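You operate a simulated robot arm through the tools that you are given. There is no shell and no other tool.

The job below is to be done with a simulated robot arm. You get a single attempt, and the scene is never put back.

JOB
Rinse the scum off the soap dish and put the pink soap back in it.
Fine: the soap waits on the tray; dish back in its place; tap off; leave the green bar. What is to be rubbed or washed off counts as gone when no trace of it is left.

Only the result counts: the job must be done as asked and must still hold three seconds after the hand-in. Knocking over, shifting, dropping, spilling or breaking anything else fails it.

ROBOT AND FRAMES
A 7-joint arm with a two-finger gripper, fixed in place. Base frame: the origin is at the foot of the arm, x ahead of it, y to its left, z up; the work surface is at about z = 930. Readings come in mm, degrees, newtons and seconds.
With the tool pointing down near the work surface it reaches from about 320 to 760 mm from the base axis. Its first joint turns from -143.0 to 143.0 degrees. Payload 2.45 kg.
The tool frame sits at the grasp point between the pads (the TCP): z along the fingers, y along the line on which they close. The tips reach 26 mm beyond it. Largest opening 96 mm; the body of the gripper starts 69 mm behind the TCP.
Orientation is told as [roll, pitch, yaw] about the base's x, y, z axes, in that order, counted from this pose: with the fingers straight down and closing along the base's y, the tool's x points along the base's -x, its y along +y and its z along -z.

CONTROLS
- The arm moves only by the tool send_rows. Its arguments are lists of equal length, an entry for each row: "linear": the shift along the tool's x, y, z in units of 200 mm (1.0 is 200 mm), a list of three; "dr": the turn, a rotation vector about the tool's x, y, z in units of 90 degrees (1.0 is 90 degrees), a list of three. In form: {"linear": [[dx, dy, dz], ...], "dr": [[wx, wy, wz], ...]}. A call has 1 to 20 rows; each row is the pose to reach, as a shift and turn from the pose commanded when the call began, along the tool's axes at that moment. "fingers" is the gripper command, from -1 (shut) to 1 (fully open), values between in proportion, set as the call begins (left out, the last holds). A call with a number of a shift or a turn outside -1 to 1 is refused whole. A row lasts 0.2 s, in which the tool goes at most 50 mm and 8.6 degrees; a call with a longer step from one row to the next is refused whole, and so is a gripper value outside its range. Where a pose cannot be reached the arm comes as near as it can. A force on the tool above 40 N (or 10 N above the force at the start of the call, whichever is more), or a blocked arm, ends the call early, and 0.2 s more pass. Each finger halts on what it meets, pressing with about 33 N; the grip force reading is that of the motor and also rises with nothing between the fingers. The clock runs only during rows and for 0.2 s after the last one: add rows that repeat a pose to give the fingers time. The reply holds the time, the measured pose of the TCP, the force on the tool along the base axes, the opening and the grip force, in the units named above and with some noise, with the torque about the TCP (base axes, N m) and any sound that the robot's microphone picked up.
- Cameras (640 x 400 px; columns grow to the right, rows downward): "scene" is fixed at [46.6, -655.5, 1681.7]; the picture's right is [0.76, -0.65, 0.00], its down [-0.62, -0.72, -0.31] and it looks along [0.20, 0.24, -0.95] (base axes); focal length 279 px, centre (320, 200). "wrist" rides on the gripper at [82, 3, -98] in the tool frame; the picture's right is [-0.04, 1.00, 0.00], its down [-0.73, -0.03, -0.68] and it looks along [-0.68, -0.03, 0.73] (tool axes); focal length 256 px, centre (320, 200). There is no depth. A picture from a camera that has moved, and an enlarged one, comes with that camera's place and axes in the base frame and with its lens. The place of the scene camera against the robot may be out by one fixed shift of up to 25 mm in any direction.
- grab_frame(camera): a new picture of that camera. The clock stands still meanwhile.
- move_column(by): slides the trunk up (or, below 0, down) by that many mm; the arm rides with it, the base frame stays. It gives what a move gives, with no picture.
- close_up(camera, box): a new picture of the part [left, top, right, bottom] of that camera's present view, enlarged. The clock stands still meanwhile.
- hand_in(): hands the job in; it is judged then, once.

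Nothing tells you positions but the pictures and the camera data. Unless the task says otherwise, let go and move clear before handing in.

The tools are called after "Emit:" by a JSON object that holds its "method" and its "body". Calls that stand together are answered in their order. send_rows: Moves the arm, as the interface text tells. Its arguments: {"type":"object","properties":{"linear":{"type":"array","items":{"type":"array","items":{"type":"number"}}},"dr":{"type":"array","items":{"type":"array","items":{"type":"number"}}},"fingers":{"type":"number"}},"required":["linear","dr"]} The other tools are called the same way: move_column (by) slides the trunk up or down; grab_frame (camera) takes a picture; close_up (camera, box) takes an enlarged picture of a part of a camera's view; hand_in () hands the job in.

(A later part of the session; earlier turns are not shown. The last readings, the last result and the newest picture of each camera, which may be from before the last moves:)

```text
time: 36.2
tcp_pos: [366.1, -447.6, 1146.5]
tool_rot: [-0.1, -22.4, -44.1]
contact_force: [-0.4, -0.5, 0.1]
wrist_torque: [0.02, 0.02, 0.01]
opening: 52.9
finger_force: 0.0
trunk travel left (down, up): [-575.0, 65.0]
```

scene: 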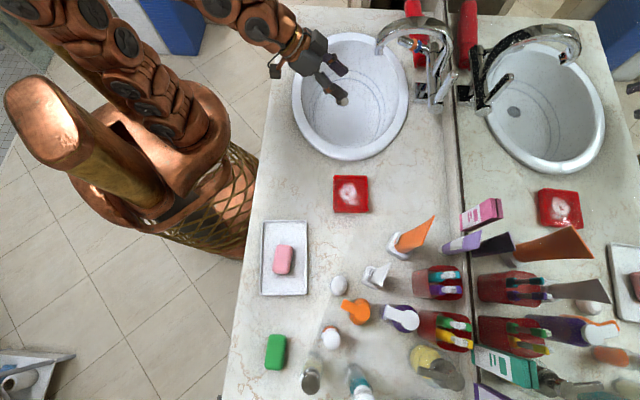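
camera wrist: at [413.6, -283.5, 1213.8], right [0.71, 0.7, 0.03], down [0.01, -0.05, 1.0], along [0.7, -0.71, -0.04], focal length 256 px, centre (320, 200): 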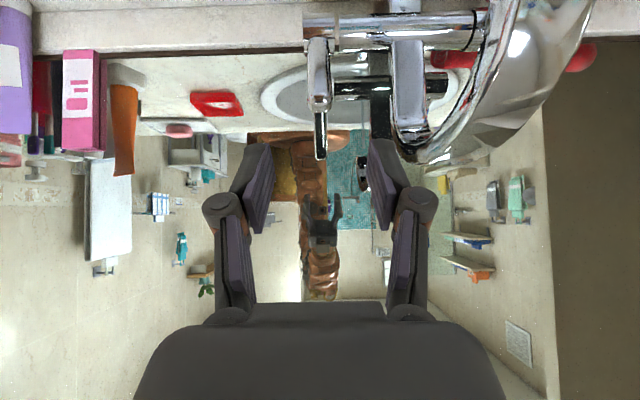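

Emit:
{"method": "send_rows", "body": {"linear": [[0.06, -0.15, 0.037], [0.12, -0.3, 0.074], [0.18, -0.45, 0.11], [0.24, -0.6, 0.147], [0.298, -0.744, 0.183], [0.298, -0.744, 0.183]], "dr": [[0, 0.05, 0], [0, 0.1, 0], [0, 0.15, 0], [0, 0.2, 0], [0, 0.249, 0], [0, 0.249, 0]]}}

Emit:
{"method": "grab_frame", "body": {"camera": "wrist"}}

Emit:
{"method": "close_up", "body": {"camera": "wrist", "box": [280, 40, 480, 220]}}

```text
time: 37.6
tcp_pos: [234.4, -527.3, 1089.7]
tool_rot: [0.0, 0.1, -43.9]
contact_force: [0.1, -0.3, -0.6]
wrist_torque: [-0.02, 0.02, -0.01]
opening: 53.1
finger_force: 0.0
trunk travel left (down, up): [-575.0, 65.0]
```

```text
taken
camera wrist: at [176.9, -467.6, 1189.0], right [0.72, 0.69, 0.0], down [0.51, -0.53, 0.68], along [0.47, -0.49, -0.73], focal length 256 px, centre (320, 200)
```

wrist: 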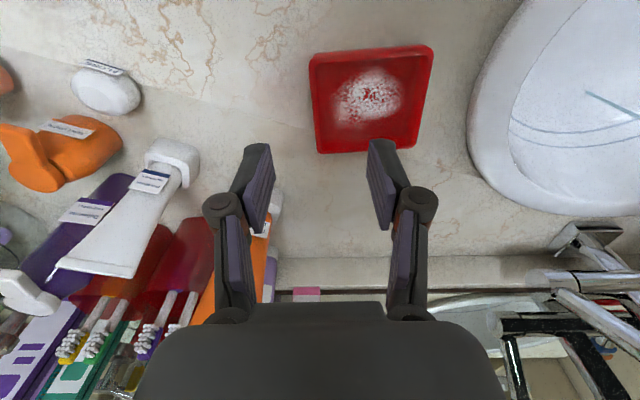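

```text
2.22 times, centred on (380, 130) of wrist
camera zoom: at [176.9, -467.6, 1189.0], right [0.72, 0.69, 0.0], down [0.51, -0.53, 0.68], along [0.47, -0.49, -0.73], focal length 569 px, centre (187, 356)
```

zoom: 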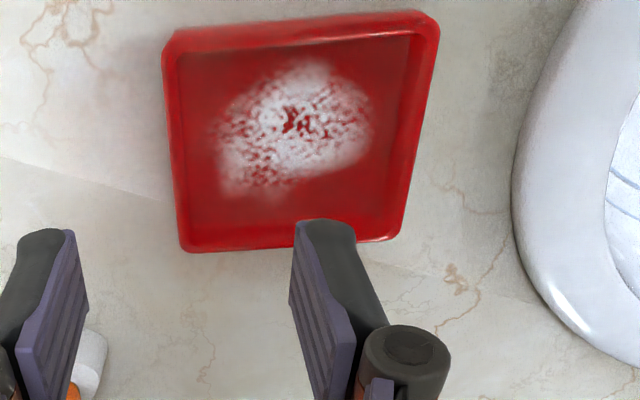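

The scum covers a patch about 60 mm wide in the middle of the dish, which measures roughly 93 × 104 mm. I'll line up on the left wall near the front corner with a 30 mm opening and come down to 1000 for a check.

Emit:
{"method": "send_rows", "body": {"linear": [[-0.015, -0.025, 0.1], [-0.015, -0.025, 0.25], [-0.015, -0.025, 0.4], [-0.015, -0.025, 0.45], [-0.015, -0.025, 0.45], [-0.015, -0.025, 0.45]], "dr": [[0, 0, -0.0133], [0, 0, -0.0133], [0, 0, -0.0133], [0, 0, -0.0133], [0, 0, -0.0133], [0, 0, -0.0133]], "fingers": -0.375}}

Emit:
{"method": "grab_frame", "body": {"camera": "wrist"}}

Emit:
{"method": "close_up", "body": {"camera": "wrist", "box": [260, 60, 440, 260]}}

Emit:
{"method": "close_up", "body": {"camera": "scene", "box": [310, 150, 400, 230]}}

```text
time: 39.0
tcp_pos: [231.8, -532.1, 1000.8]
tool_rot: [-0.1, 0.1, -42.8]
contact_force: [0.1, -0.8, 0.0]
wrist_torque: [0.02, 0.0, -0.02]
opening: 30.0
finger_force: 0.0
trunk travel left (down, up): [-575.0, 65.0]
```

```text
taken
camera wrist: at [173.0, -474.3, 1098.8], right [0.71, 0.71, 0.0], down [0.52, -0.52, 0.68], along [0.48, -0.48, -0.73], focal length 256 px, centre (320, 200)
```

wrist: 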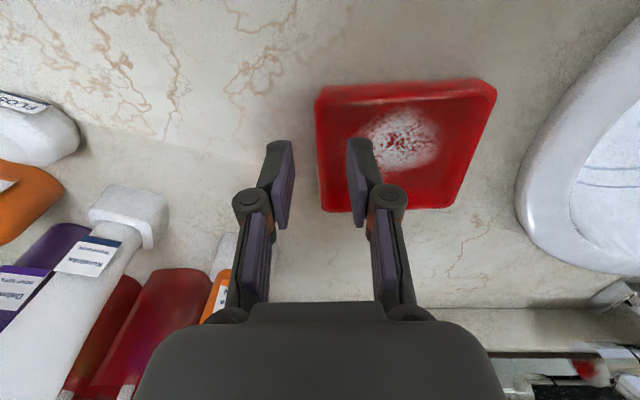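

```text
2.00 times, centred on (350, 160) of wrist
camera zoom: at [173.0, -474.3, 1098.8], right [0.71, 0.71, 0.0], down [0.52, -0.52, 0.68], along [0.48, -0.48, -0.73], focal length 512 px, centre (260, 280)
```

zoom: 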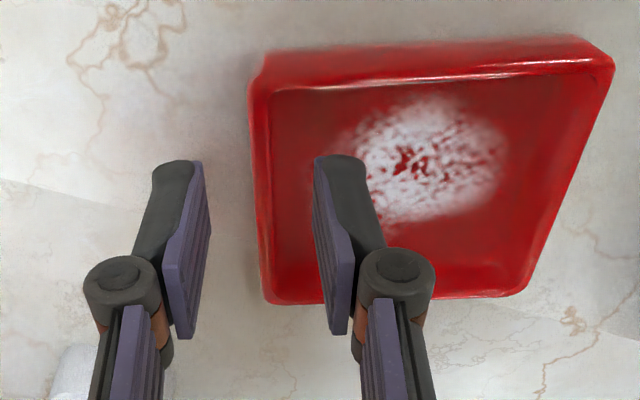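

```text
5.00 times, centred on (355, 190) of scene
camera zoom: at [46.6, -655.5, 1681.7], right [0.76, -0.65, 0.0], down [-0.62, -0.72, -0.31], along [0.2, 0.24, -0.95], focal length 1394 px, centre (145, 250)
```

zoom: 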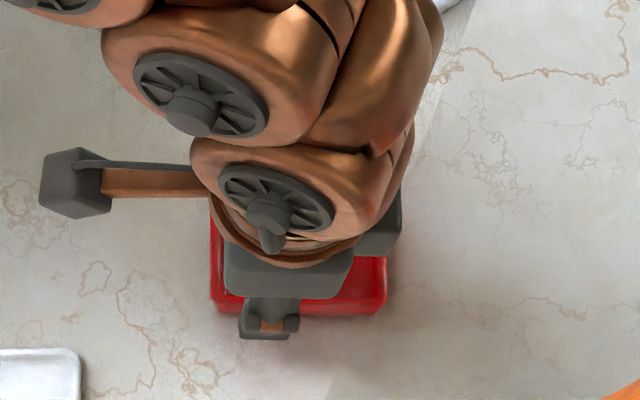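

The wall sits right between the fingers. I'll rotate 1.4° more, move 4 mm away from the front wall, and descend in steps to about 966.

Emit:
{"method": "send_rows", "body": {"linear": [[-0.02, 0, 0.03], [-0.02, 0, 0.08], [-0.02, 0, 0.12], [-0.02, 0, 0.12]], "dr": [[0, 0, -0.0155], [0, 0, -0.0155], [0, 0, -0.0155], [0, 0, -0.0155]]}}

Emit:
{"method": "send_rows", "body": {"linear": [[0, 0, 0.02], [0, 0, 0.04], [0, 0, 0.052], [0, 0, 0.052]], "dr": [[0, 0, 0], [0, 0, 0], [0, 0, 0], [0, 0, 0]]}}

Emit:
{"method": "close_up", "body": {"camera": "wrist", "box": [230, 60, 470, 260]}}

```text
time: 40.0
tcp_pos: [234.9, -536.3, 974.3]
tool_rot: [0.0, 0.0, -41.5]
contact_force: [-1.1, 0.4, -0.3]
wrist_torque: [0.02, 0.01, -0.01]
opening: 29.9
finger_force: 0.0
trunk travel left (down, up): [-575.0, 65.0]
```

```text
time: 41.0
tcp_pos: [235.3, -535.5, 966.3]
tool_rot: [0.0, 0.0, -41.3]
contact_force: [-0.1, 0.3, 0.5]
wrist_torque: [0.0, -0.02, -0.01]
opening: 30.1
finger_force: 0.0
trunk travel left (down, up): [-575.0, 65.0]
```

```text
2.00 times, centred on (350, 160) of wrist
camera zoom: at [175.3, -478.7, 1064.3], right [0.69, 0.72, 0.0], down [0.53, -0.51, 0.68], along [0.49, -0.47, -0.73], focal length 512 px, centre (260, 280)
```

zoom: 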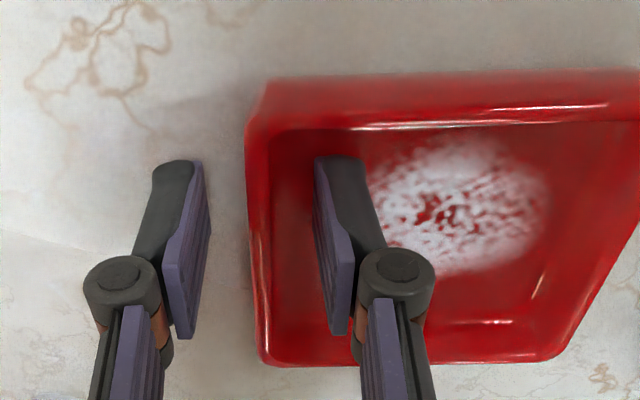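

The fingers straddle the wall with no contact and the wall is nearly centred. I'll shift 1 mm and close on it.

Emit:
{"method": "send_rows", "body": {"linear": [[0, -0.005, 0], [0, -0.005, 0], [0, -0.005, 0], [0, -0.005, 0], [0, -0.005, 0]], "dr": [[0, 0, 0], [0, 0, 0], [0, 0, 0], [0, 0, 0], [0, 0, 0]], "fingers": -0.95}}

Emit:
{"method": "close_up", "body": {"camera": "wrist", "box": [230, 60, 470, 260]}}

Emit:
{"method": "close_up", "body": {"camera": "scene", "box": [310, 150, 400, 230]}}

```text
time: 42.2
tcp_pos: [235.1, -535.4, 965.5]
tool_rot: [0.0, 0.1, -41.5]
contact_force: [1.1, -0.8, 0.1]
wrist_torque: [0.02, 0.0, -0.05]
opening: 6.4
finger_force: 32.9
trunk travel left (down, up): [-575.0, 65.0]
```

```text
2.00 times, centred on (350, 160) of wrist
camera zoom: at [174.6, -479.6, 1063.8], right [0.69, 0.72, 0.0], down [0.53, -0.51, 0.68], along [0.49, -0.47, -0.73], focal length 512 px, centre (260, 280)
```

zoom: 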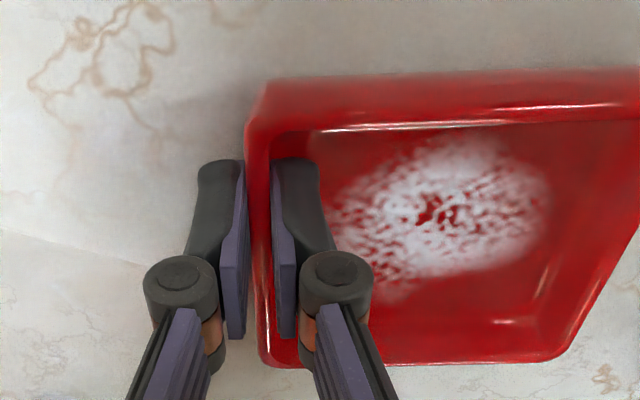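

```text
5.00 times, centred on (355, 190) of scene
camera zoom: at [46.6, -655.5, 1681.7], right [0.76, -0.65, 0.0], down [-0.62, -0.72, -0.31], along [0.2, 0.24, -0.95], focal length 1394 px, centre (145, 250)
```

zoom: 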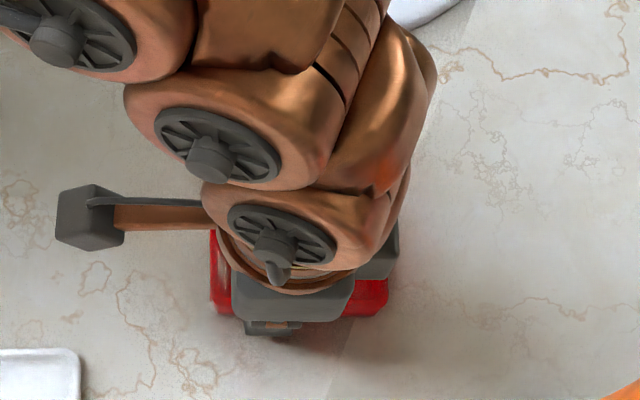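

The dish wall is gripped, 6.4 mm thick, at (235, -535, 965.5) and yaw -41.4°, which I'll reuse to put it back. I'll lift it straight up and check the grip.

Emit:
{"method": "send_rows", "body": {"linear": [[0, 0, -0.05], [0, 0, -0.15], [0, 0, -0.3], [0, 0, -0.4], [0, 0, -0.4]], "dr": [[0, 0, 0], [0, 0, 0], [0, 0, 0], [0, 0, 0], [0, 0, 0]]}}

Emit:
{"method": "grab_frame", "body": {"camera": "wrist"}}

Emit:
{"method": "grab_frame", "body": {"camera": "scene"}}

```text
time: 43.4
tcp_pos: [235.1, -536.1, 1045.4]
tool_rot: [-0.1, -0.1, -41.3]
contact_force: [-0.1, -0.1, -2.3]
wrist_torque: [-0.07, 0.11, 0.0]
opening: 6.0
finger_force: 33.2
trunk travel left (down, up): [-575.0, 65.0]
```

```text
taken
camera wrist: at [175.0, -478.9, 1144.2], right [0.69, 0.72, 0.0], down [0.53, -0.51, 0.68], along [0.49, -0.47, -0.73], focal length 256 px, centre (320, 200)
```

wrist: 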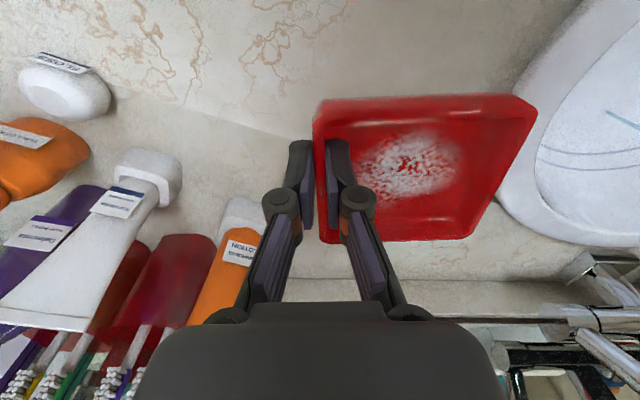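

```text
taken
```

scene: 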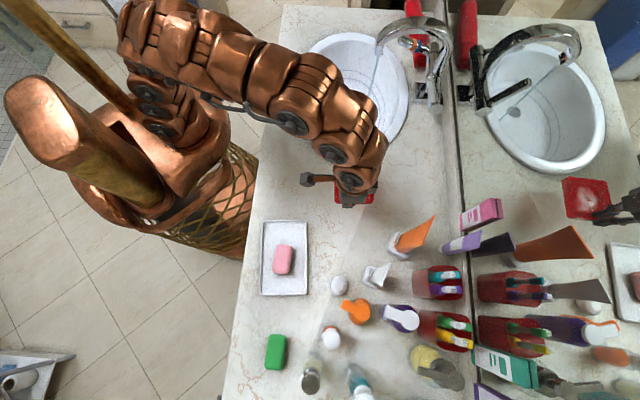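

The dish is held level and all the scum is visible. I'll carry it over the basin at this height, stopping short of the stream.

Emit:
{"method": "send_rows", "body": {"linear": [[-0.018, 0.14, 0], [-0.036, 0.28, 0], [-0.054, 0.42, 0], [-0.072, 0.56, 0], [-0.092, 0.7015, 0]], "dr": [[0, 0, 0], [0, 0, 0], [0, 0, 0], [0, 0, 0], [0, 0, 0]]}}

Emit:
{"method": "send_rows", "body": {"linear": [[-0.018, 0.14, 0], [-0.036, 0.28, 0], [-0.054, 0.42, 0], [-0.072, 0.56, 0], [-0.092, 0.7015, 0], [-0.092, 0.7015, 0]], "dr": [[0, 0, 0], [0, 0, 0], [0, 0, 0], [0, 0, 0], [0, 0, 0], [0, 0, 0]]}}

Emit:
{"method": "send_rows", "body": {"linear": [[0, 0, 0], [0, 0, 0], [0, 0, 0], [0, 0, 0], [0, 0, 0]], "dr": [[0, -0.07, 0], [0, -0.14, 0], [0, -0.21, 0], [0, -0.278, 0], [0, -0.278, 0]]}}

Emit:
{"method": "grab_frame", "body": {"camera": "wrist"}}

Emit:
{"method": "close_up", "body": {"camera": "scene", "box": [290, 0, 490, 170]}}

```text
time: 44.6
tcp_pos: [342.7, -443.3, 1043.8]
tool_rot: [-0.1, 0.0, -41.4]
contact_force: [-0.3, 0.2, -2.0]
wrist_torque: [-0.04, 0.07, 0.01]
opening: 6.2
finger_force: 33.3
trunk travel left (down, up): [-575.0, 65.0]
```

```text
time: 46.0
tcp_pos: [449.4, -349.0, 1044.9]
tool_rot: [0.0, 0.0, -41.4]
contact_force: [1.1, 0.4, -1.9]
wrist_torque: [-0.05, 0.1, -0.01]
opening: 6.0
finger_force: 33.2
trunk travel left (down, up): [-575.0, 65.0]
```

```text
time: 47.2
tcp_pos: [447.5, -349.7, 1046.1]
tool_rot: [-0.1, -25.2, -41.3]
contact_force: [1.4, -0.7, -2.6]
wrist_torque: [-0.06, 0.1, 0.01]
opening: 5.9
finger_force: 32.9
trunk travel left (down, up): [-575.0, 65.0]
```

```text
taken
camera wrist: at [362.5, -270.3, 1099.8], right [0.69, 0.73, 0.02], down [0.26, -0.27, 0.93], along [0.68, -0.63, -0.38], focal length 256 px, centre (320, 200)
```

wrist: 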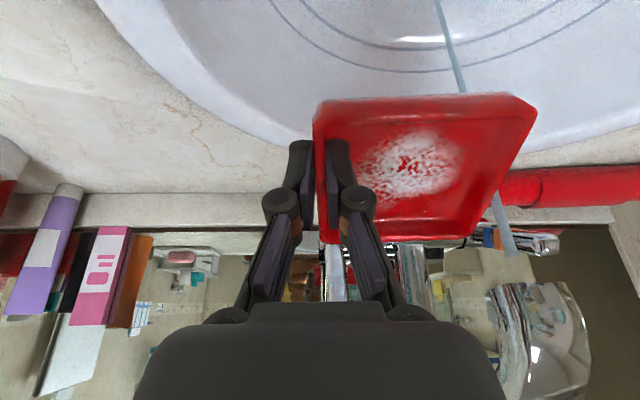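

```text
2.35 times, centred on (390, 85) of scene
camera zoom: at [46.6, -655.5, 1681.7], right [0.76, -0.65, 0.0], down [-0.62, -0.72, -0.31], along [0.2, 0.24, -0.95], focal length 656 px, centre (155, 471)
```

zoom: 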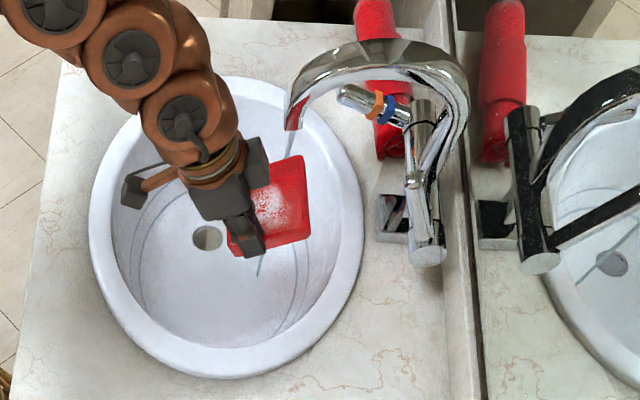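

The dish is over the basin, tilted 25° toward the user, and the stream falls just behind and to the right of it. I'll enlarge to find exactly where the stream is.

Emit:
{"method": "close_up", "body": {"camera": "wrist", "box": [400, 60, 620, 400]}}

Emit:
{"method": "close_up", "body": {"camera": "scene", "box": [340, 10, 440, 110]}}

```text
1.18 times, centred on (510, 230) of wrist
camera zoom: at [362.5, -270.3, 1099.8], right [0.69, 0.73, 0.02], down [0.26, -0.27, 0.93], along [0.68, -0.63, -0.38], focal length 301 px, centre (96, 165)
```

zoom: 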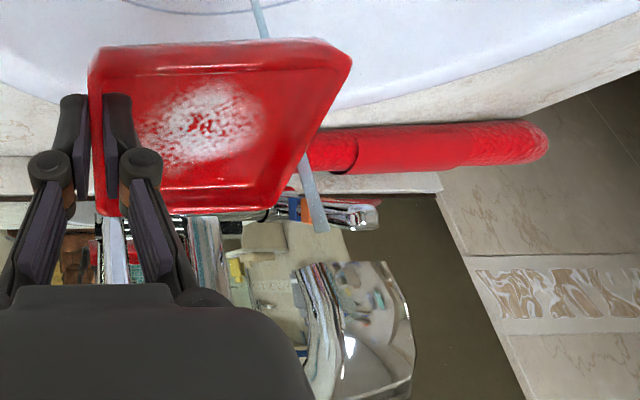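

```text
4.00 times, centred on (390, 60) of scene
camera zoom: at [46.6, -655.5, 1681.7], right [0.76, -0.65, 0.0], down [-0.62, -0.72, -0.31], along [0.2, 0.24, -0.95], focal length 1115 px, centre (40, 760)
```

zoom: 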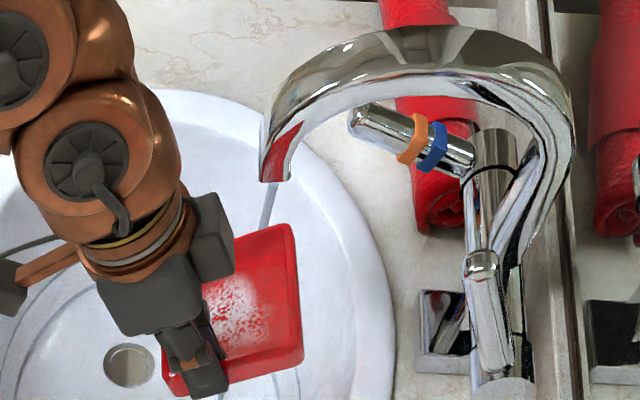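

Triangulating puts the stream about 10–18 mm beyond the dish's right edge and 40 mm behind the grip point. I'll move the dish under it and lower it for less splash.

Emit:
{"method": "send_rows", "body": {"linear": [[0.008, 0.05, 0.06], [0.016, 0.13, 0.12], [0.024, 0.22, 0.184], [0.031, 0.3, 0.184], [0.031, 0.3, 0.184]], "dr": [[0, 0, 0], [0, 0, 0], [0, 0, 0], [0, 0, 0], [0, 0, 0]]}}

Emit:
{"method": "grab_frame", "body": {"camera": "wrist"}}

Emit:
{"method": "close_up", "body": {"camera": "scene", "box": [290, 0, 490, 170]}}

```text
time: 48.4
tcp_pos: [495.5, -310.7, 1009.8]
tool_rot: [0.0, -25.0, -41.3]
contact_force: [0.6, -0.5, -2.4]
wrist_torque: [-0.05, 0.14, 0.0]
opening: 6.3
finger_force: 33.0
trunk travel left (down, up): [-575.0, 65.0]
```

```text
taken
camera wrist: at [409.1, -231.7, 1064.0], right [0.69, 0.73, 0.02], down [0.26, -0.27, 0.93], along [0.68, -0.63, -0.38], focal length 256 px, centre (320, 200)
```

wrist: 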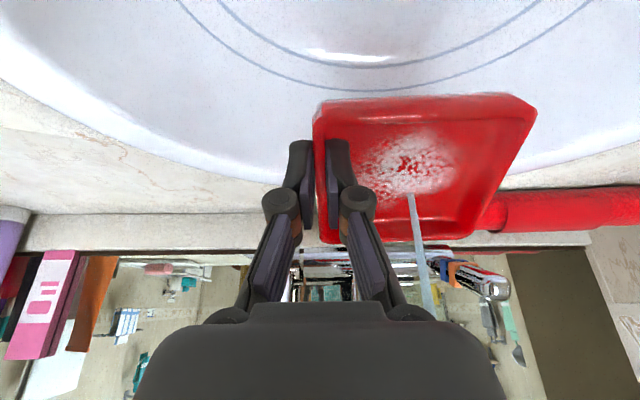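

```text
2.35 times, centred on (390, 85) of scene
camera zoom: at [46.6, -655.5, 1681.7], right [0.76, -0.65, 0.0], down [-0.62, -0.72, -0.31], along [0.2, 0.24, -0.95], focal length 656 px, centre (155, 471)
```

zoom: 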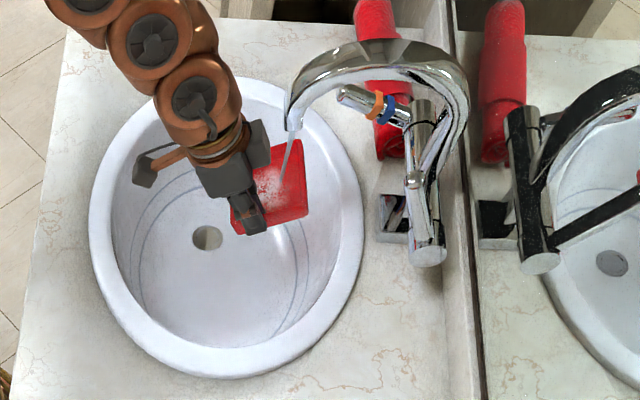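

The stream now lands at the back edge of the scum. I'll look closer and then sweep the dish so the stream covers the whole patch.

Emit:
{"method": "close_up", "body": {"camera": "wrist", "box": [300, 80, 550, 250]}}

```text
2.35 times, centred on (425, 165) of wrist
camera zoom: at [409.1, -231.7, 1064.0], right [0.69, 0.73, 0.02], down [0.26, -0.27, 0.93], along [0.68, -0.63, -0.38], focal length 602 px, centre (73, 282)
```

zoom: 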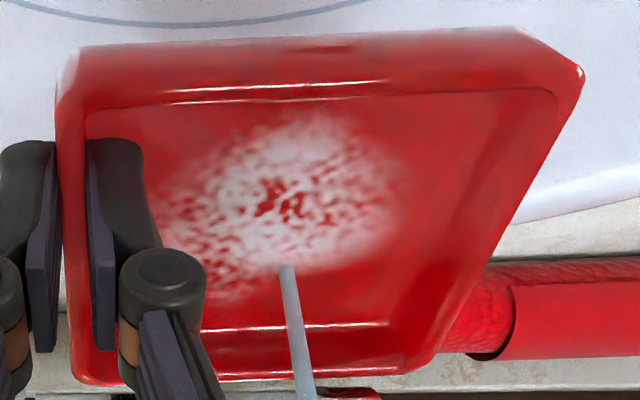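

The scum spans roughly 66 × 61 mm on the floor. I'll lean the hand a further 15° away from the spout and bring the stream onto the middle of the patch, then dwell a moment to see how wide it cleans.

Emit:
{"method": "send_rows", "body": {"linear": [[-0.017, 0.007, 0.008], [-0.034, 0.014, 0.016], [-0.051, 0.022, 0.024], [-0.051, 0.022, 0.024], [-0.051, 0.022, 0.024], [-0.051, 0.022, 0.024]], "dr": [[0, -0.056, 0], [0, -0.112, 0], [0, -0.1667, 0], [0, -0.1667, 0], [0, -0.1667, 0], [0, -0.1667, 0]]}}

Emit:
{"method": "grab_frame", "body": {"camera": "wrist"}}

Emit:
{"method": "close_up", "body": {"camera": "wrist", "box": [300, 80, 550, 250]}}

Emit:
{"method": "close_up", "body": {"camera": "scene", "box": [290, 0, 490, 170]}}

```text
time: 49.8
tcp_pos: [506.3, -314.9, 1008.2]
tool_rot: [-0.1, -40.0, -41.3]
contact_force: [0.3, 0.2, -3.4]
wrist_torque: [-0.06, 0.1, 0.05]
opening: 6.2
finger_force: 32.9
trunk travel left (down, up): [-575.0, 65.0]
```

```text
taken
camera wrist: at [412.9, -229.5, 1032.5], right [0.68, 0.73, 0.02], down [0.07, -0.1, 0.99], along [0.73, -0.68, -0.13], focal length 256 px, centre (320, 200)
```

wrist: 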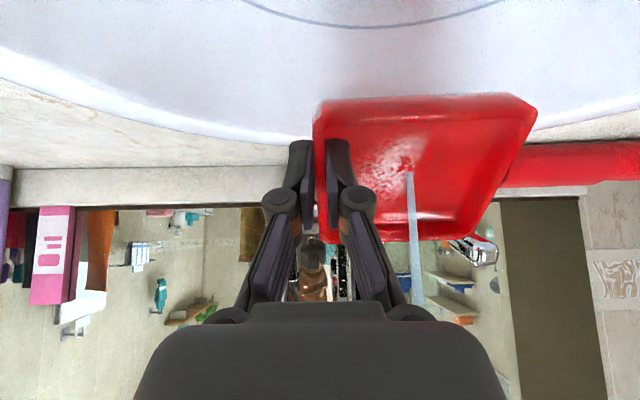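

```text
2.35 times, centred on (425, 165) of wrist
camera zoom: at [412.9, -229.5, 1032.5], right [0.68, 0.73, 0.02], down [0.07, -0.1, 0.99], along [0.73, -0.68, -0.13], focal length 602 px, centre (73, 282)
```

zoom: 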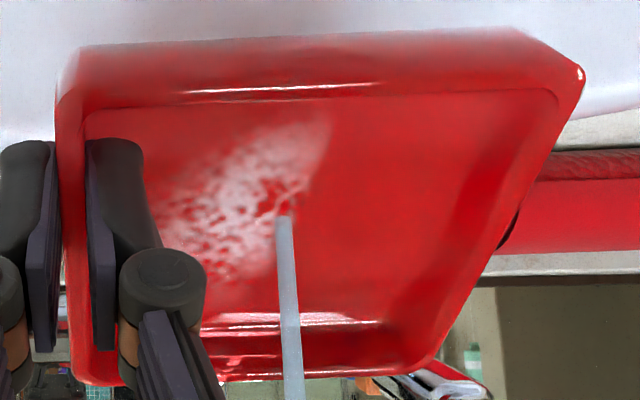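

```text
2.35 times, centred on (390, 85) of scene
camera zoom: at [46.6, -655.5, 1681.7], right [0.76, -0.65, 0.0], down [-0.62, -0.72, -0.31], along [0.2, 0.24, -0.95], focal length 656 px, centre (155, 471)
```

zoom: 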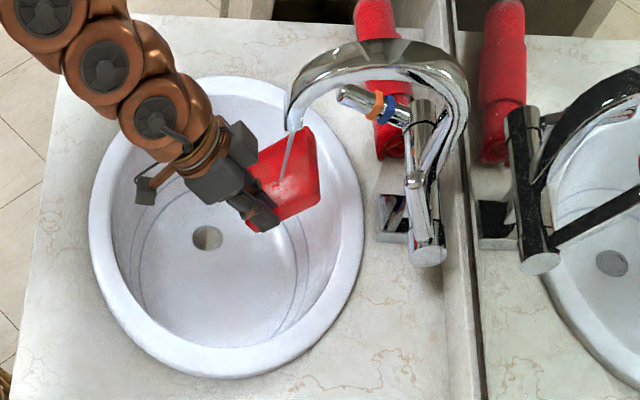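

That works fast: the right half is already clean. I'll sweep the stream across the left half, front to back.

Emit:
{"method": "send_rows", "body": {"linear": [[0, 0.05, 0], [-0.0575, 0.05, 0.0482], [-0.0958, 0.05, 0.0804], [-0.0958, 0.09, 0.0804], [-0.0383, 0.09, 0.0322], [0.0383, 0.09, -0.0322], [0.0766, 0.09, -0.0643], [0.0766, 0.13, -0.0643], [0, 0.13, 0], [-0.0575, 0.13, 0.0482], [-0.0575, 0.17, 0.0482], [0, 0.17, 0], [0.0575, 0.17, -0.0482], [0.0575, 0.13, -0.0482], [0, 0.09, 0], [0, 0.09, 0]], "dr": [[0, 0, 0], [0, 0, 0], [0, 0, 0], [0, 0, 0], [0, 0, 0], [0, 0, 0], [0, 0, 0], [0, 0, 0], [0, 0, 0], [0, 0, 0], [0, 0, 0], [0, 0, 0], [0, 0, 0], [0, 0, 0], [0, 0, 0], [0, 0, 0]]}}

Emit:
{"method": "close_up", "body": {"camera": "wrist", "box": [300, 80, 550, 250]}}

Emit:
{"method": "close_up", "body": {"camera": "scene", "box": [290, 0, 490, 170]}}

```text
time: 53.2
tcp_pos: [518.0, -302.7, 1009.1]
tool_rot: [-0.1, -40.0, -41.3]
contact_force: [-1.1, 0.3, -1.9]
wrist_torque: [-0.04, 0.15, -0.01]
opening: 6.2
finger_force: 32.7
trunk travel left (down, up): [-575.0, 65.0]
```

```text
2.35 times, centred on (425, 165) of wrist
camera zoom: at [425.3, -216.7, 1032.4], right [0.68, 0.73, 0.03], down [0.08, -0.1, 0.99], along [0.73, -0.68, -0.13], focal length 602 px, centre (73, 282)
```

zoom: 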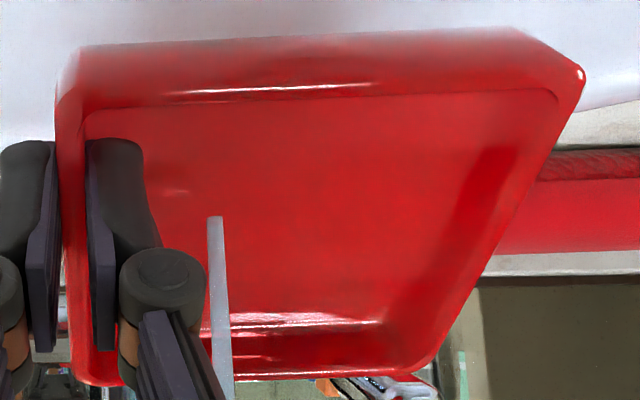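

```text
2.35 times, centred on (390, 85) of scene
camera zoom: at [46.6, -655.5, 1681.7], right [0.76, -0.65, 0.0], down [-0.62, -0.72, -0.31], along [0.2, 0.24, -0.95], focal length 656 px, centre (155, 471)
```

zoom: 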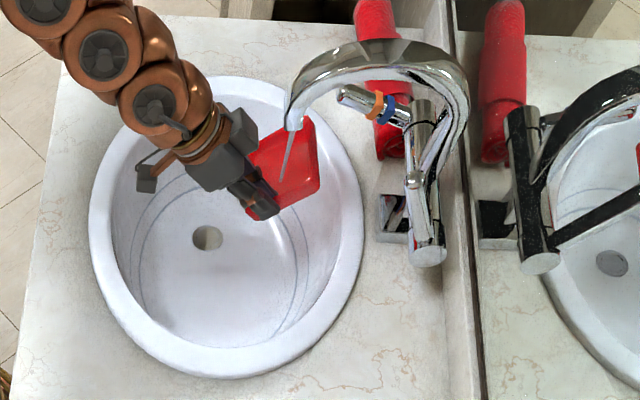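

Nearly all gone; I can make out one possible faint spot near the inner finger. I'll do a full raster over the whole floor to be sure.

Emit:
{"method": "send_rows", "body": {"linear": [[0, 0.06, 0], [0, 0.1, 0], [-0.0843, 0.1, 0.0707], [-0.0843, 0.06, 0.0707], [0, 0.06, 0], [0.0958, 0.06, -0.0804], [0.0958, 0.1, -0.0804], [0.0958, 0.02, -0.0804], [0, 0.02, 0], [-0.0843, 0.02, 0.0707], [-0.0843, -0.02, 0.0707], [0, -0.02, 0], [0.0958, -0.02, -0.0804], [0.0958, -0.06, -0.0804], [0, -0.06, 0], [-0.0843, -0.06, 0.0707], [-0.0843, -0.1, 0.0707], [0, -0.1, 0], [0, -0.1, 0]], "dr": [[0, 0, 0], [0, 0, 0], [0, 0, 0], [0, 0, 0], [0, 0, 0], [0, 0, 0], [0, 0, 0], [0, 0, 0], [0, 0, 0], [0, 0, 0], [0, 0, 0], [0, 0, 0], [0, 0, 0], [0, 0, 0], [0, 0, 0], [0, 0, 0], [0, 0, 0], [0, 0, 0], [0, 0, 0]]}}

Emit:
{"method": "send_rows", "body": {"linear": [[0.0958, 0, -0.0804], [0.0958, -0.04, -0.0804], [0, -0.04, 0], [-0.0843, -0.04, 0.0707], [-0.0843, -0.08, 0.0707], [0, -0.08, 0], [0.0958, -0.08, -0.0804], [0.0958, -0.12, -0.0804], [0, -0.12, 0], [-0.0843, -0.12, 0.0707], [-0.0843, -0.16, 0.0707], [0, -0.16, 0], [0.0958, -0.16, -0.0804], [0, -0.08, 0], [0, 0.04, 0], [0, 0.1, 0], [0, 0.18, 0], [0, 0.18, 0]], "dr": [[0, 0, 0], [0, 0, 0], [0, 0, 0], [0, 0, 0], [0, 0, 0], [0, 0, 0], [0, 0, 0], [0, 0, 0], [0, 0, 0], [0, 0, 0], [0, 0, 0], [0, 0, 0], [0, 0, 0], [0, 0, 0], [0, 0, 0], [0, 0, 0], [0, 0, 0], [0, 0, 0]]}}

Emit:
{"method": "close_up", "body": {"camera": "wrist", "box": [300, 80, 550, 250]}}

Emit:
{"method": "grab_frame", "body": {"camera": "wrist"}}

```text
time: 57.2
tcp_pos: [505.4, -317.9, 1008.5]
tool_rot: [0.0, -40.2, -41.4]
contact_force: [-0.2, 0.7, -2.9]
wrist_torque: [-0.05, 0.1, 0.0]
opening: 5.8
finger_force: 32.7
trunk travel left (down, up): [-575.0, 65.0]
```

```text
time: 61.0
tcp_pos: [529.6, -287.7, 1008.8]
tool_rot: [-0.1, -40.0, -41.2]
contact_force: [1.0, -0.9, -2.5]
wrist_torque: [-0.06, 0.14, -0.01]
opening: 6.0
finger_force: 32.6
trunk travel left (down, up): [-575.0, 65.0]
```

```text
2.35 times, centred on (425, 165) of wrist
camera zoom: at [435.8, -201.7, 1032.0], right [0.68, 0.73, 0.02], down [0.08, -0.1, 0.99], along [0.73, -0.68, -0.13], focal length 602 px, centre (73, 282)
```

zoom: 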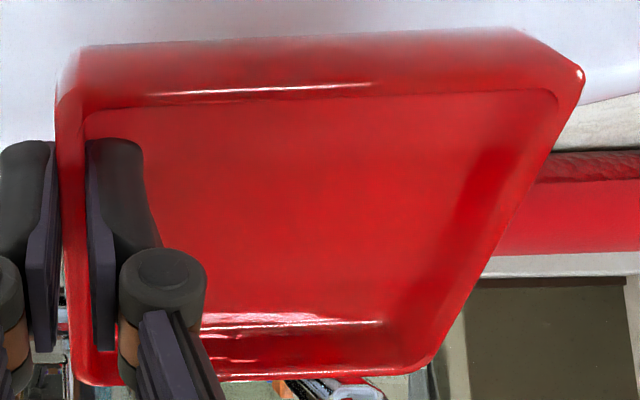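

```text
taken
camera wrist: at [435.8, -201.7, 1032.0], right [0.68, 0.73, 0.02], down [0.08, -0.1, 0.99], along [0.73, -0.68, -0.13], focal length 256 px, centre (320, 200)
```

wrist: 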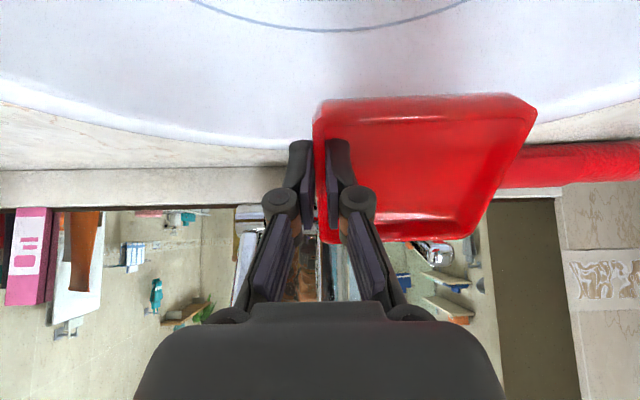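

The floor of the dish looks clean. I'll move it clear of the stream, still over the basin, and tip it further to drain before carrying it back.

Emit:
{"method": "send_rows", "body": {"linear": [[0, -0.15, 0], [-0.03, -0.3, -0.04], [-0.06, -0.45, -0.08], [-0.096, -0.6, -0.115], [-0.096, -0.6, -0.115]], "dr": [[0, 0, 0], [0, 0, 0], [0, 0, 0], [0, 0, 0], [0, 0, 0]]}}

Emit:
{"method": "send_rows", "body": {"linear": [[0, 0, 0], [0, 0, 0], [0, 0, 0], [0, 0, 0], [0, 0, 0], [0, 0, 0], [0, 0, 0]], "dr": [[0, -0.08, 0], [0, -0.16, 0], [0, -0.222, 0], [0, -0.222, 0], [0, -0.222, 0], [0, -0.222, 0], [0, -0.222, 0]]}}

Emit:
{"method": "grab_frame", "body": {"camera": "scene"}}

Emit:
{"method": "grab_frame", "body": {"camera": "wrist"}}

```text
time: 62.2
tcp_pos: [451.8, -379.9, 1039.2]
tool_rot: [-0.1, -40.0, -41.4]
contact_force: [0.2, -0.3, -2.4]
wrist_torque: [-0.03, 0.11, 0.04]
opening: 5.8
finger_force: 33.0
trunk travel left (down, up): [-575.0, 65.0]
```

```text
time: 63.8
tcp_pos: [451.1, -382.6, 1038.5]
tool_rot: [-0.1, -59.8, -41.2]
contact_force: [1.1, -0.1, -1.7]
wrist_torque: [-0.06, 0.12, -0.04]
opening: 6.1
finger_force: 33.2
trunk travel left (down, up): [-575.0, 65.0]
```

```text
taken
```

scene: 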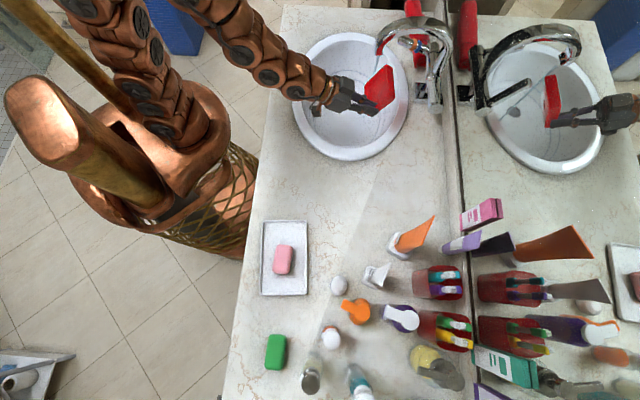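

```text
taken
camera wrist: at [357.8, -295.4, 1019.2], right [0.68, 0.74, 0.03], down [-0.18, 0.12, 0.98], along [0.71, -0.66, 0.22], focal length 256 px, centre (320, 200)
```

wrist: 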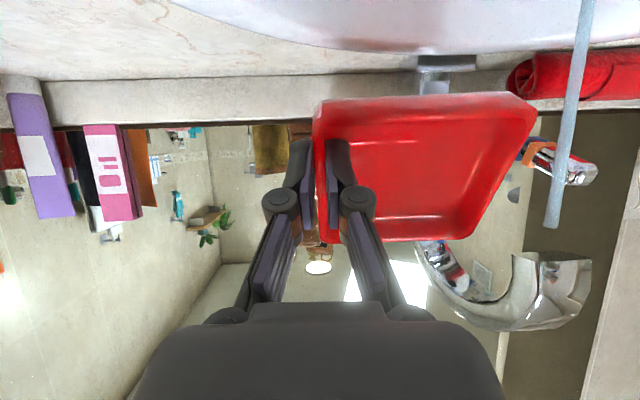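

The dish is tipped at 60° next to the stream. I'll check the floor close up for any remaining trace.

Emit:
{"method": "close_up", "body": {"camera": "wrist", "box": [300, 80, 550, 250]}}

Emit:
{"method": "close_up", "body": {"camera": "scene", "box": [330, 50, 430, 130]}}

```text
2.35 times, centred on (425, 165) of wrist
camera zoom: at [357.8, -295.4, 1019.2], right [0.68, 0.74, 0.03], down [-0.18, 0.12, 0.98], along [0.71, -0.66, 0.22], focal length 602 px, centre (73, 282)
```

zoom: 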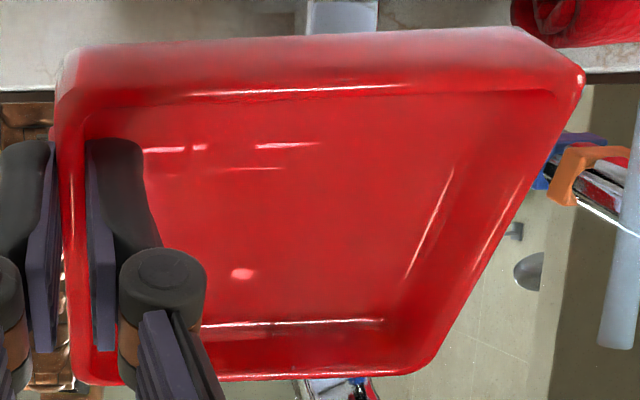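

```text
5.00 times, centred on (380, 90) of scene
camera zoom: at [46.6, -655.5, 1681.7], right [0.76, -0.65, 0.0], down [-0.62, -0.72, -0.31], along [0.2, 0.24, -0.95], focal length 1394 px, centre (20, 750)
```

zoom: 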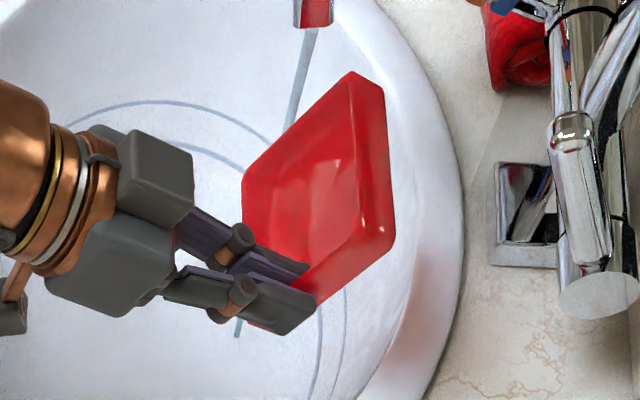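

No trace is visible, only lamp glints. I'll level the dish and carry it back to where I picked it up.

Emit:
{"method": "send_rows", "body": {"linear": [[0, 0, 0], [0, 0, 0], [0, 0, 0], [0, 0, 0], [0, 0, 0], [0, 0, 0], [0, 0, 0], [0, 0, 0], [0, 0, 0]], "dr": [[0, 0.09, 0], [0, 0.18, 0], [0, 0.27, 0], [0, 0.36, 0], [0, 0.45, 0], [0, 0.54, 0], [0, 0.62, 0], [0, 0.6667, 0], [0, 0.6667, 0]]}}

Emit:
{"method": "send_rows", "body": {"linear": [[0.03, -0.13, -0.03], [0.06, -0.26, -0.03], [0.09, -0.4, -0.03], [0.12, -0.53, -0.03], [0.1447, -0.6475, -0.03]], "dr": [[0, 0, 0], [0, 0, 0], [0, 0, 0], [0, 0, 0], [0, 0, 0]]}}

Emit:
{"method": "send_rows", "body": {"linear": [[0.03, -0.13, 0], [0.06, -0.26, 0], [0.09, -0.4, 0], [0.12, -0.53, 0], [0.1448, -0.6475, 0], [0.1448, -0.6475, 0]], "dr": [[0, 0, 0], [0, 0, 0], [0, 0, 0], [0, 0, 0], [0, 0, 0], [0, 0, 0]]}}

Emit:
{"method": "grab_frame", "body": {"camera": "wrist"}}

Emit:
{"method": "grab_frame", "body": {"camera": "scene"}}

```text
time: 65.8
tcp_pos: [450.1, -378.9, 1038.6]
tool_rot: [0.1, 0.1, -41.4]
contact_force: [-0.4, -0.7, -2.3]
wrist_torque: [-0.09, 0.13, 0.03]
opening: 5.9
finger_force: 33.1
trunk travel left (down, up): [-575.0, 65.0]
```

```text
time: 67.0
tcp_pos: [341.7, -458.9, 1044.4]
tool_rot: [-0.1, -0.1, -41.4]
contact_force: [0.2, 0.2, -1.5]
wrist_torque: [-0.07, 0.13, 0.03]
opening: 5.9
finger_force: 32.5
trunk travel left (down, up): [-575.0, 65.0]
```

```text
time: 68.4
tcp_pos: [234.8, -539.4, 1044.6]
tool_rot: [-0.2, 0.0, -41.4]
contact_force: [0.4, -0.2, -1.7]
wrist_torque: [-0.06, 0.08, -0.01]
opening: 6.1
finger_force: 33.5
trunk travel left (down, up): [-575.0, 65.0]
```

```text
taken
camera wrist: at [173.7, -480.8, 1143.2], right [0.69, 0.72, 0.0], down [0.53, -0.51, 0.68], along [0.49, -0.47, -0.73], focal length 256 px, centre (320, 200)
```

wrist: 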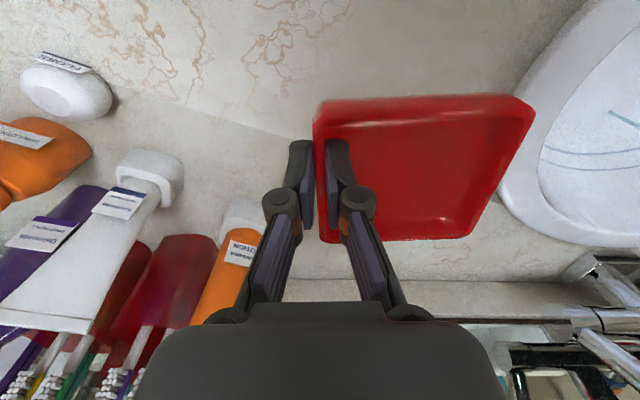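

```text
taken
```

scene: 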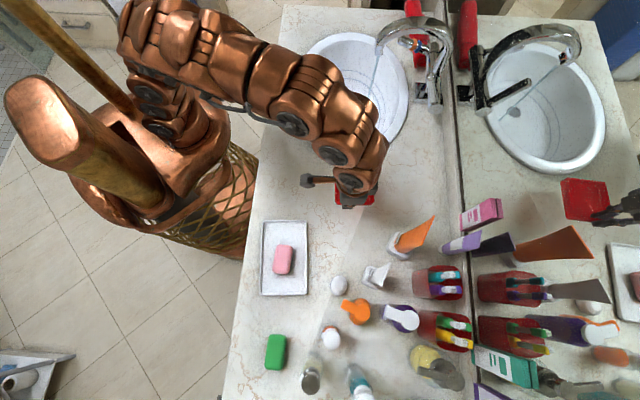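

The view matches the one from the lift, so the dish is above its original place. I'll lower it the same 80 mm, slowly at the end.

Emit:
{"method": "send_rows", "body": {"linear": [[0, 0, 0.1], [0, 0, 0.22], [0, 0, 0.32], [0, 0, 0.37], [0, 0, 0.37]], "dr": [[0, 0, 0], [0, 0, 0], [0, 0, 0], [0, 0, 0], [0, 0, 0]]}}

Emit:
{"method": "send_rows", "body": {"linear": [[0, 0, 0.01], [0, 0, 0.02], [0, 0, 0.027], [0, 0, 0.027]], "dr": [[0, 0, 0], [0, 0, 0], [0, 0, 0], [0, 0, 0]]}}

Emit:
{"method": "close_up", "body": {"camera": "wrist", "box": [230, 60, 470, 260]}}

```text
time: 69.6
tcp_pos: [234.0, -537.7, 970.6]
tool_rot: [-0.1, 0.0, -41.4]
contact_force: [-0.1, 0.0, -2.2]
wrist_torque: [-0.04, 0.13, 0.03]
opening: 5.9
finger_force: 32.7
trunk travel left (down, up): [-575.0, 65.0]
```

```text
time: 70.6
tcp_pos: [235.1, -537.2, 966.3]
tool_rot: [-0.2, 0.0, -41.3]
contact_force: [-1.1, -0.8, 2.7]
wrist_torque: [-0.18, -0.18, -0.05]
opening: 6.1
finger_force: 33.0
trunk travel left (down, up): [-575.0, 65.0]
```

```text
2.00 times, centred on (350, 160) of wrist
camera zoom: at [174.4, -479.4, 1064.8], right [0.69, 0.72, 0.0], down [0.53, -0.51, 0.68], along [0.49, -0.47, -0.73], focal length 512 px, centre (260, 280)
```

zoom: 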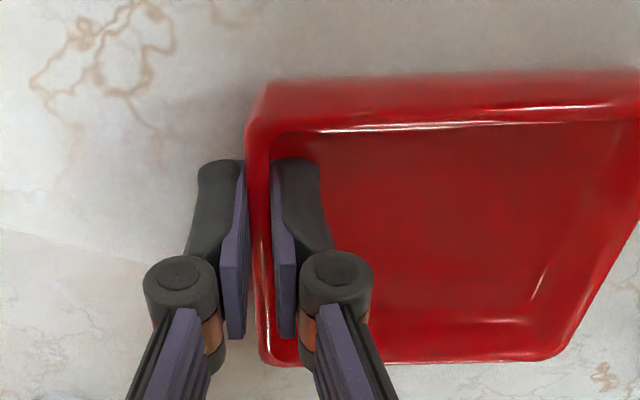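

It's touching down with the same marble pattern in view as before, so it's in place within about a millimetre. I'll release and lift clear to inspect the dish.

Emit:
{"method": "send_rows", "body": {"linear": [[0, 0, 0.002], [0, 0, 0.002], [0, 0, 0.002], [0, 0, 0.002]], "dr": [[0, 0, 0], [0, 0, 0], [0, 0, 0], [0, 0, 0]], "fingers": -0.4}}

Emit:
{"method": "send_rows", "body": {"linear": [[0, 0, -0.05], [0, 0, -0.2], [0, 0, -0.4], [0, 0, -0.6], [0, 0, -0.6]], "dr": [[0, 0, 0], [0, 0, 0], [0, 0, 0], [0, 0, 0], [0, 0, 0]]}}

Emit:
{"method": "close_up", "body": {"camera": "wrist", "box": [280, 40, 480, 220]}}

Emit:
{"method": "grab_frame", "body": {"camera": "scene"}}

```text
time: 71.6
tcp_pos: [235.4, -537.0, 965.3]
tool_rot: [-0.1, 0.0, -41.5]
contact_force: [-0.8, 0.0, 0.0]
wrist_torque: [-0.02, -0.04, 0.02]
opening: 28.8
finger_force: 0.0
trunk travel left (down, up): [-575.0, 65.0]
```

```text
time: 72.8
tcp_pos: [234.1, -538.1, 1086.1]
tool_rot: [0.0, 0.0, -41.4]
contact_force: [-0.9, -0.4, 0.4]
wrist_torque: [0.0, -0.02, 0.01]
opening: 28.9
finger_force: 0.1
trunk travel left (down, up): [-575.0, 65.0]
```

```text
2.22 times, centred on (380, 130) of wrist
camera zoom: at [174.3, -479.6, 1184.2], right [0.69, 0.72, 0.0], down [0.53, -0.51, 0.68], along [0.49, -0.47, -0.73], focal length 569 px, centre (187, 356)
```

zoom: 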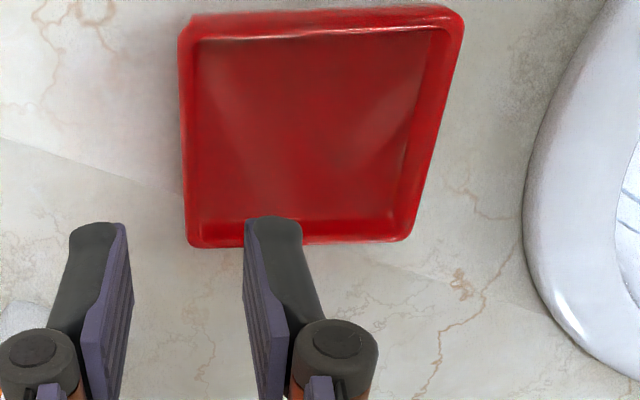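

```text
taken
```

scene: 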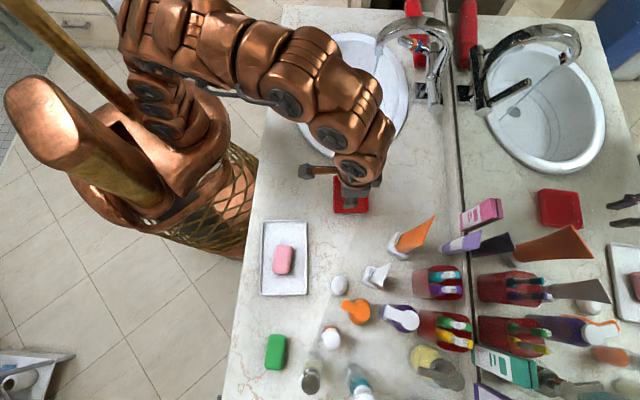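

The dish is back in place and clean. Next is turning the tap off; I'll retrace the approach to the lever.

Emit:
{"method": "send_rows", "body": {"linear": [[-0.04, 0.15, -0.06], [-0.08, 0.31, -0.12], [-0.12, 0.47, -0.18], [-0.16, 0.62, -0.24], [-0.1975, 0.774, -0.3], [-0.1975, 0.774, -0.3]], "dr": [[0, 0, 0.006], [0, 0, 0.012], [0, 0, 0.018], [0, 0, 0.024], [0, 0, 0.029], [0, 0, 0.029]], "fingers": 0.1}}

Emit:
{"method": "send_rows", "body": {"linear": [[-0.04, 0.12, -0.045], [-0.08, 0.25, -0.09], [-0.12, 0.37, -0.135], [-0.16, 0.5, -0.18], [-0.2, 0.62, -0.23], [-0.241, 0.747, -0.2785], [-0.241, 0.747, -0.2785]], "dr": [[0, -0.085, 0], [0, -0.17, 0], [0, -0.255, 0], [0, -0.34, 0], [0, -0.42, 0], [0, -0.5, 0], [0, -0.5, 0]]}}

Emit:
{"method": "grab_frame", "body": {"camera": "wrist"}}

Emit:
{"method": "close_up", "body": {"camera": "scene", "box": [310, 150, 390, 230]}}

```text
time: 74.2
tcp_pos: [367.5, -445.4, 1146.4]
tool_rot: [0.1, 0.1, -44.1]
contact_force: [1.1, -0.6, 0.7]
wrist_torque: [-0.02, -0.02, -0.02]
opening: 53.0
finger_force: 0.1
trunk travel left (down, up): [-575.0, 65.0]
```

```text
time: 75.8
tcp_pos: [505.2, -372.6, 1201.8]
tool_rot: [0.0, -45.0, -44.0]
contact_force: [0.0, -0.2, -0.6]
wrist_torque: [-0.01, 0.01, 0.0]
opening: 52.8
finger_force: 0.1
trunk travel left (down, up): [-575.0, 65.0]
```

```text
taken
camera wrist: at [415.5, -280.8, 1214.1], right [0.71, 0.7, 0.03], down [0.01, -0.05, 1.0], along [0.7, -0.71, -0.04], focal length 256 px, centre (320, 200)
```

wrist: 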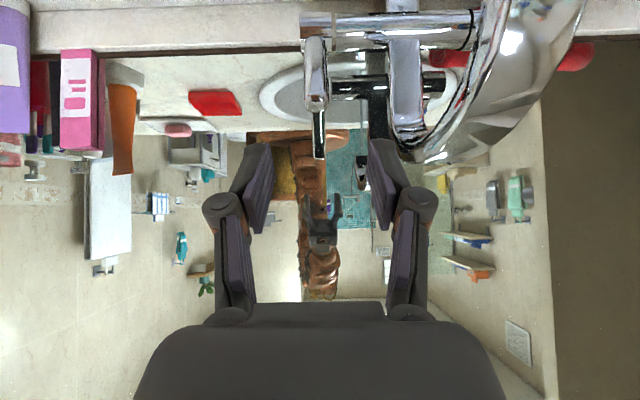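

```text
5.00 times, centred on (350, 190) of scene
camera zoom: at [46.6, -655.5, 1681.7], right [0.76, -0.65, 0.0], down [-0.62, -0.72, -0.31], along [0.2, 0.24, -0.95], focal length 1394 px, centre (170, 250)
```

zoom: 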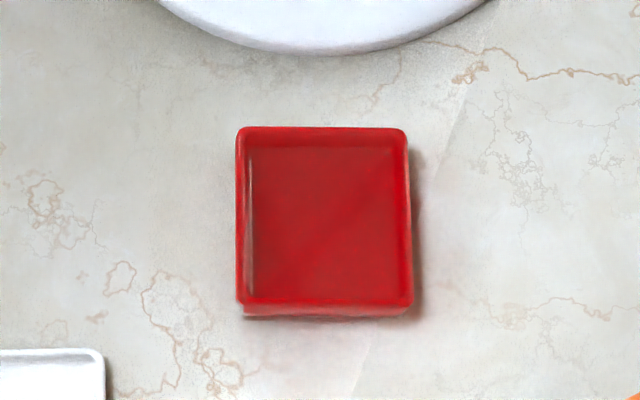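

The dish is spotless and within about 2 mm of its original spot. I'll move in along the tool axis onto the lever again.

Emit:
{"method": "send_rows", "body": {"linear": [[0, -0.017, 0.15], [0, -0.017, 0.35], [0, -0.017, 0.53], [0, -0.017, 0.65], [0.003, -0.017, 0.71], [0.003, -0.017, 0.71]], "dr": [[0, 0, 0], [0, 0, 0], [0, 0, 0], [0, 0, 0], [0, 0, 0], [0, 0, 0]]}}

Emit:
{"method": "grab_frame", "body": {"camera": "wrist"}}

```text
time: 77.2
tcp_pos: [573.8, -445.4, 1100.2]
tool_rot: [-0.1, -45.0, -43.8]
contact_force: [0.5, 0.3, 0.2]
wrist_torque: [0.0, 0.01, -0.01]
opening: 52.8
finger_force: 0.0
trunk travel left (down, up): [-575.0, 65.0]
```

```text
taken
camera wrist: at [484.3, -352.7, 1111.4], right [0.71, 0.7, 0.03], down [0.01, -0.05, 1.0], along [0.7, -0.71, -0.04], focal length 256 px, centre (320, 200)
```

wrist: 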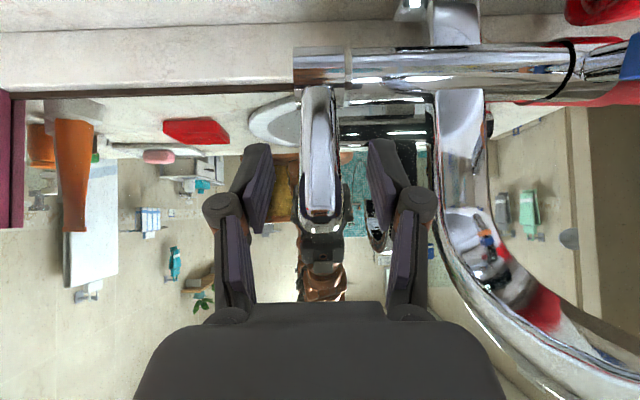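

The lever is centred between the fingers. I'll close on it.

Emit:
{"method": "send_rows", "body": {"linear": [[0, 0, 0], [0, 0, 0], [0, 0, 0], [0, 0, 0], [0, 0, 0]], "dr": [[0, 0, 0], [0, 0, 0], [0, 0, 0], [0, 0, 0], [0, 0, 0]], "fingers": -0.9}}

```text
time: 78.4
tcp_pos: [573.2, -445.2, 1099.1]
tool_rot: [0.1, -45.0, -44.1]
contact_force: [-1.7, 0.1, 0.1]
wrist_torque: [0.46, -0.43, -0.62]
opening: 24.1
finger_force: 44.7
trunk travel left (down, up): [-575.0, 65.0]
```

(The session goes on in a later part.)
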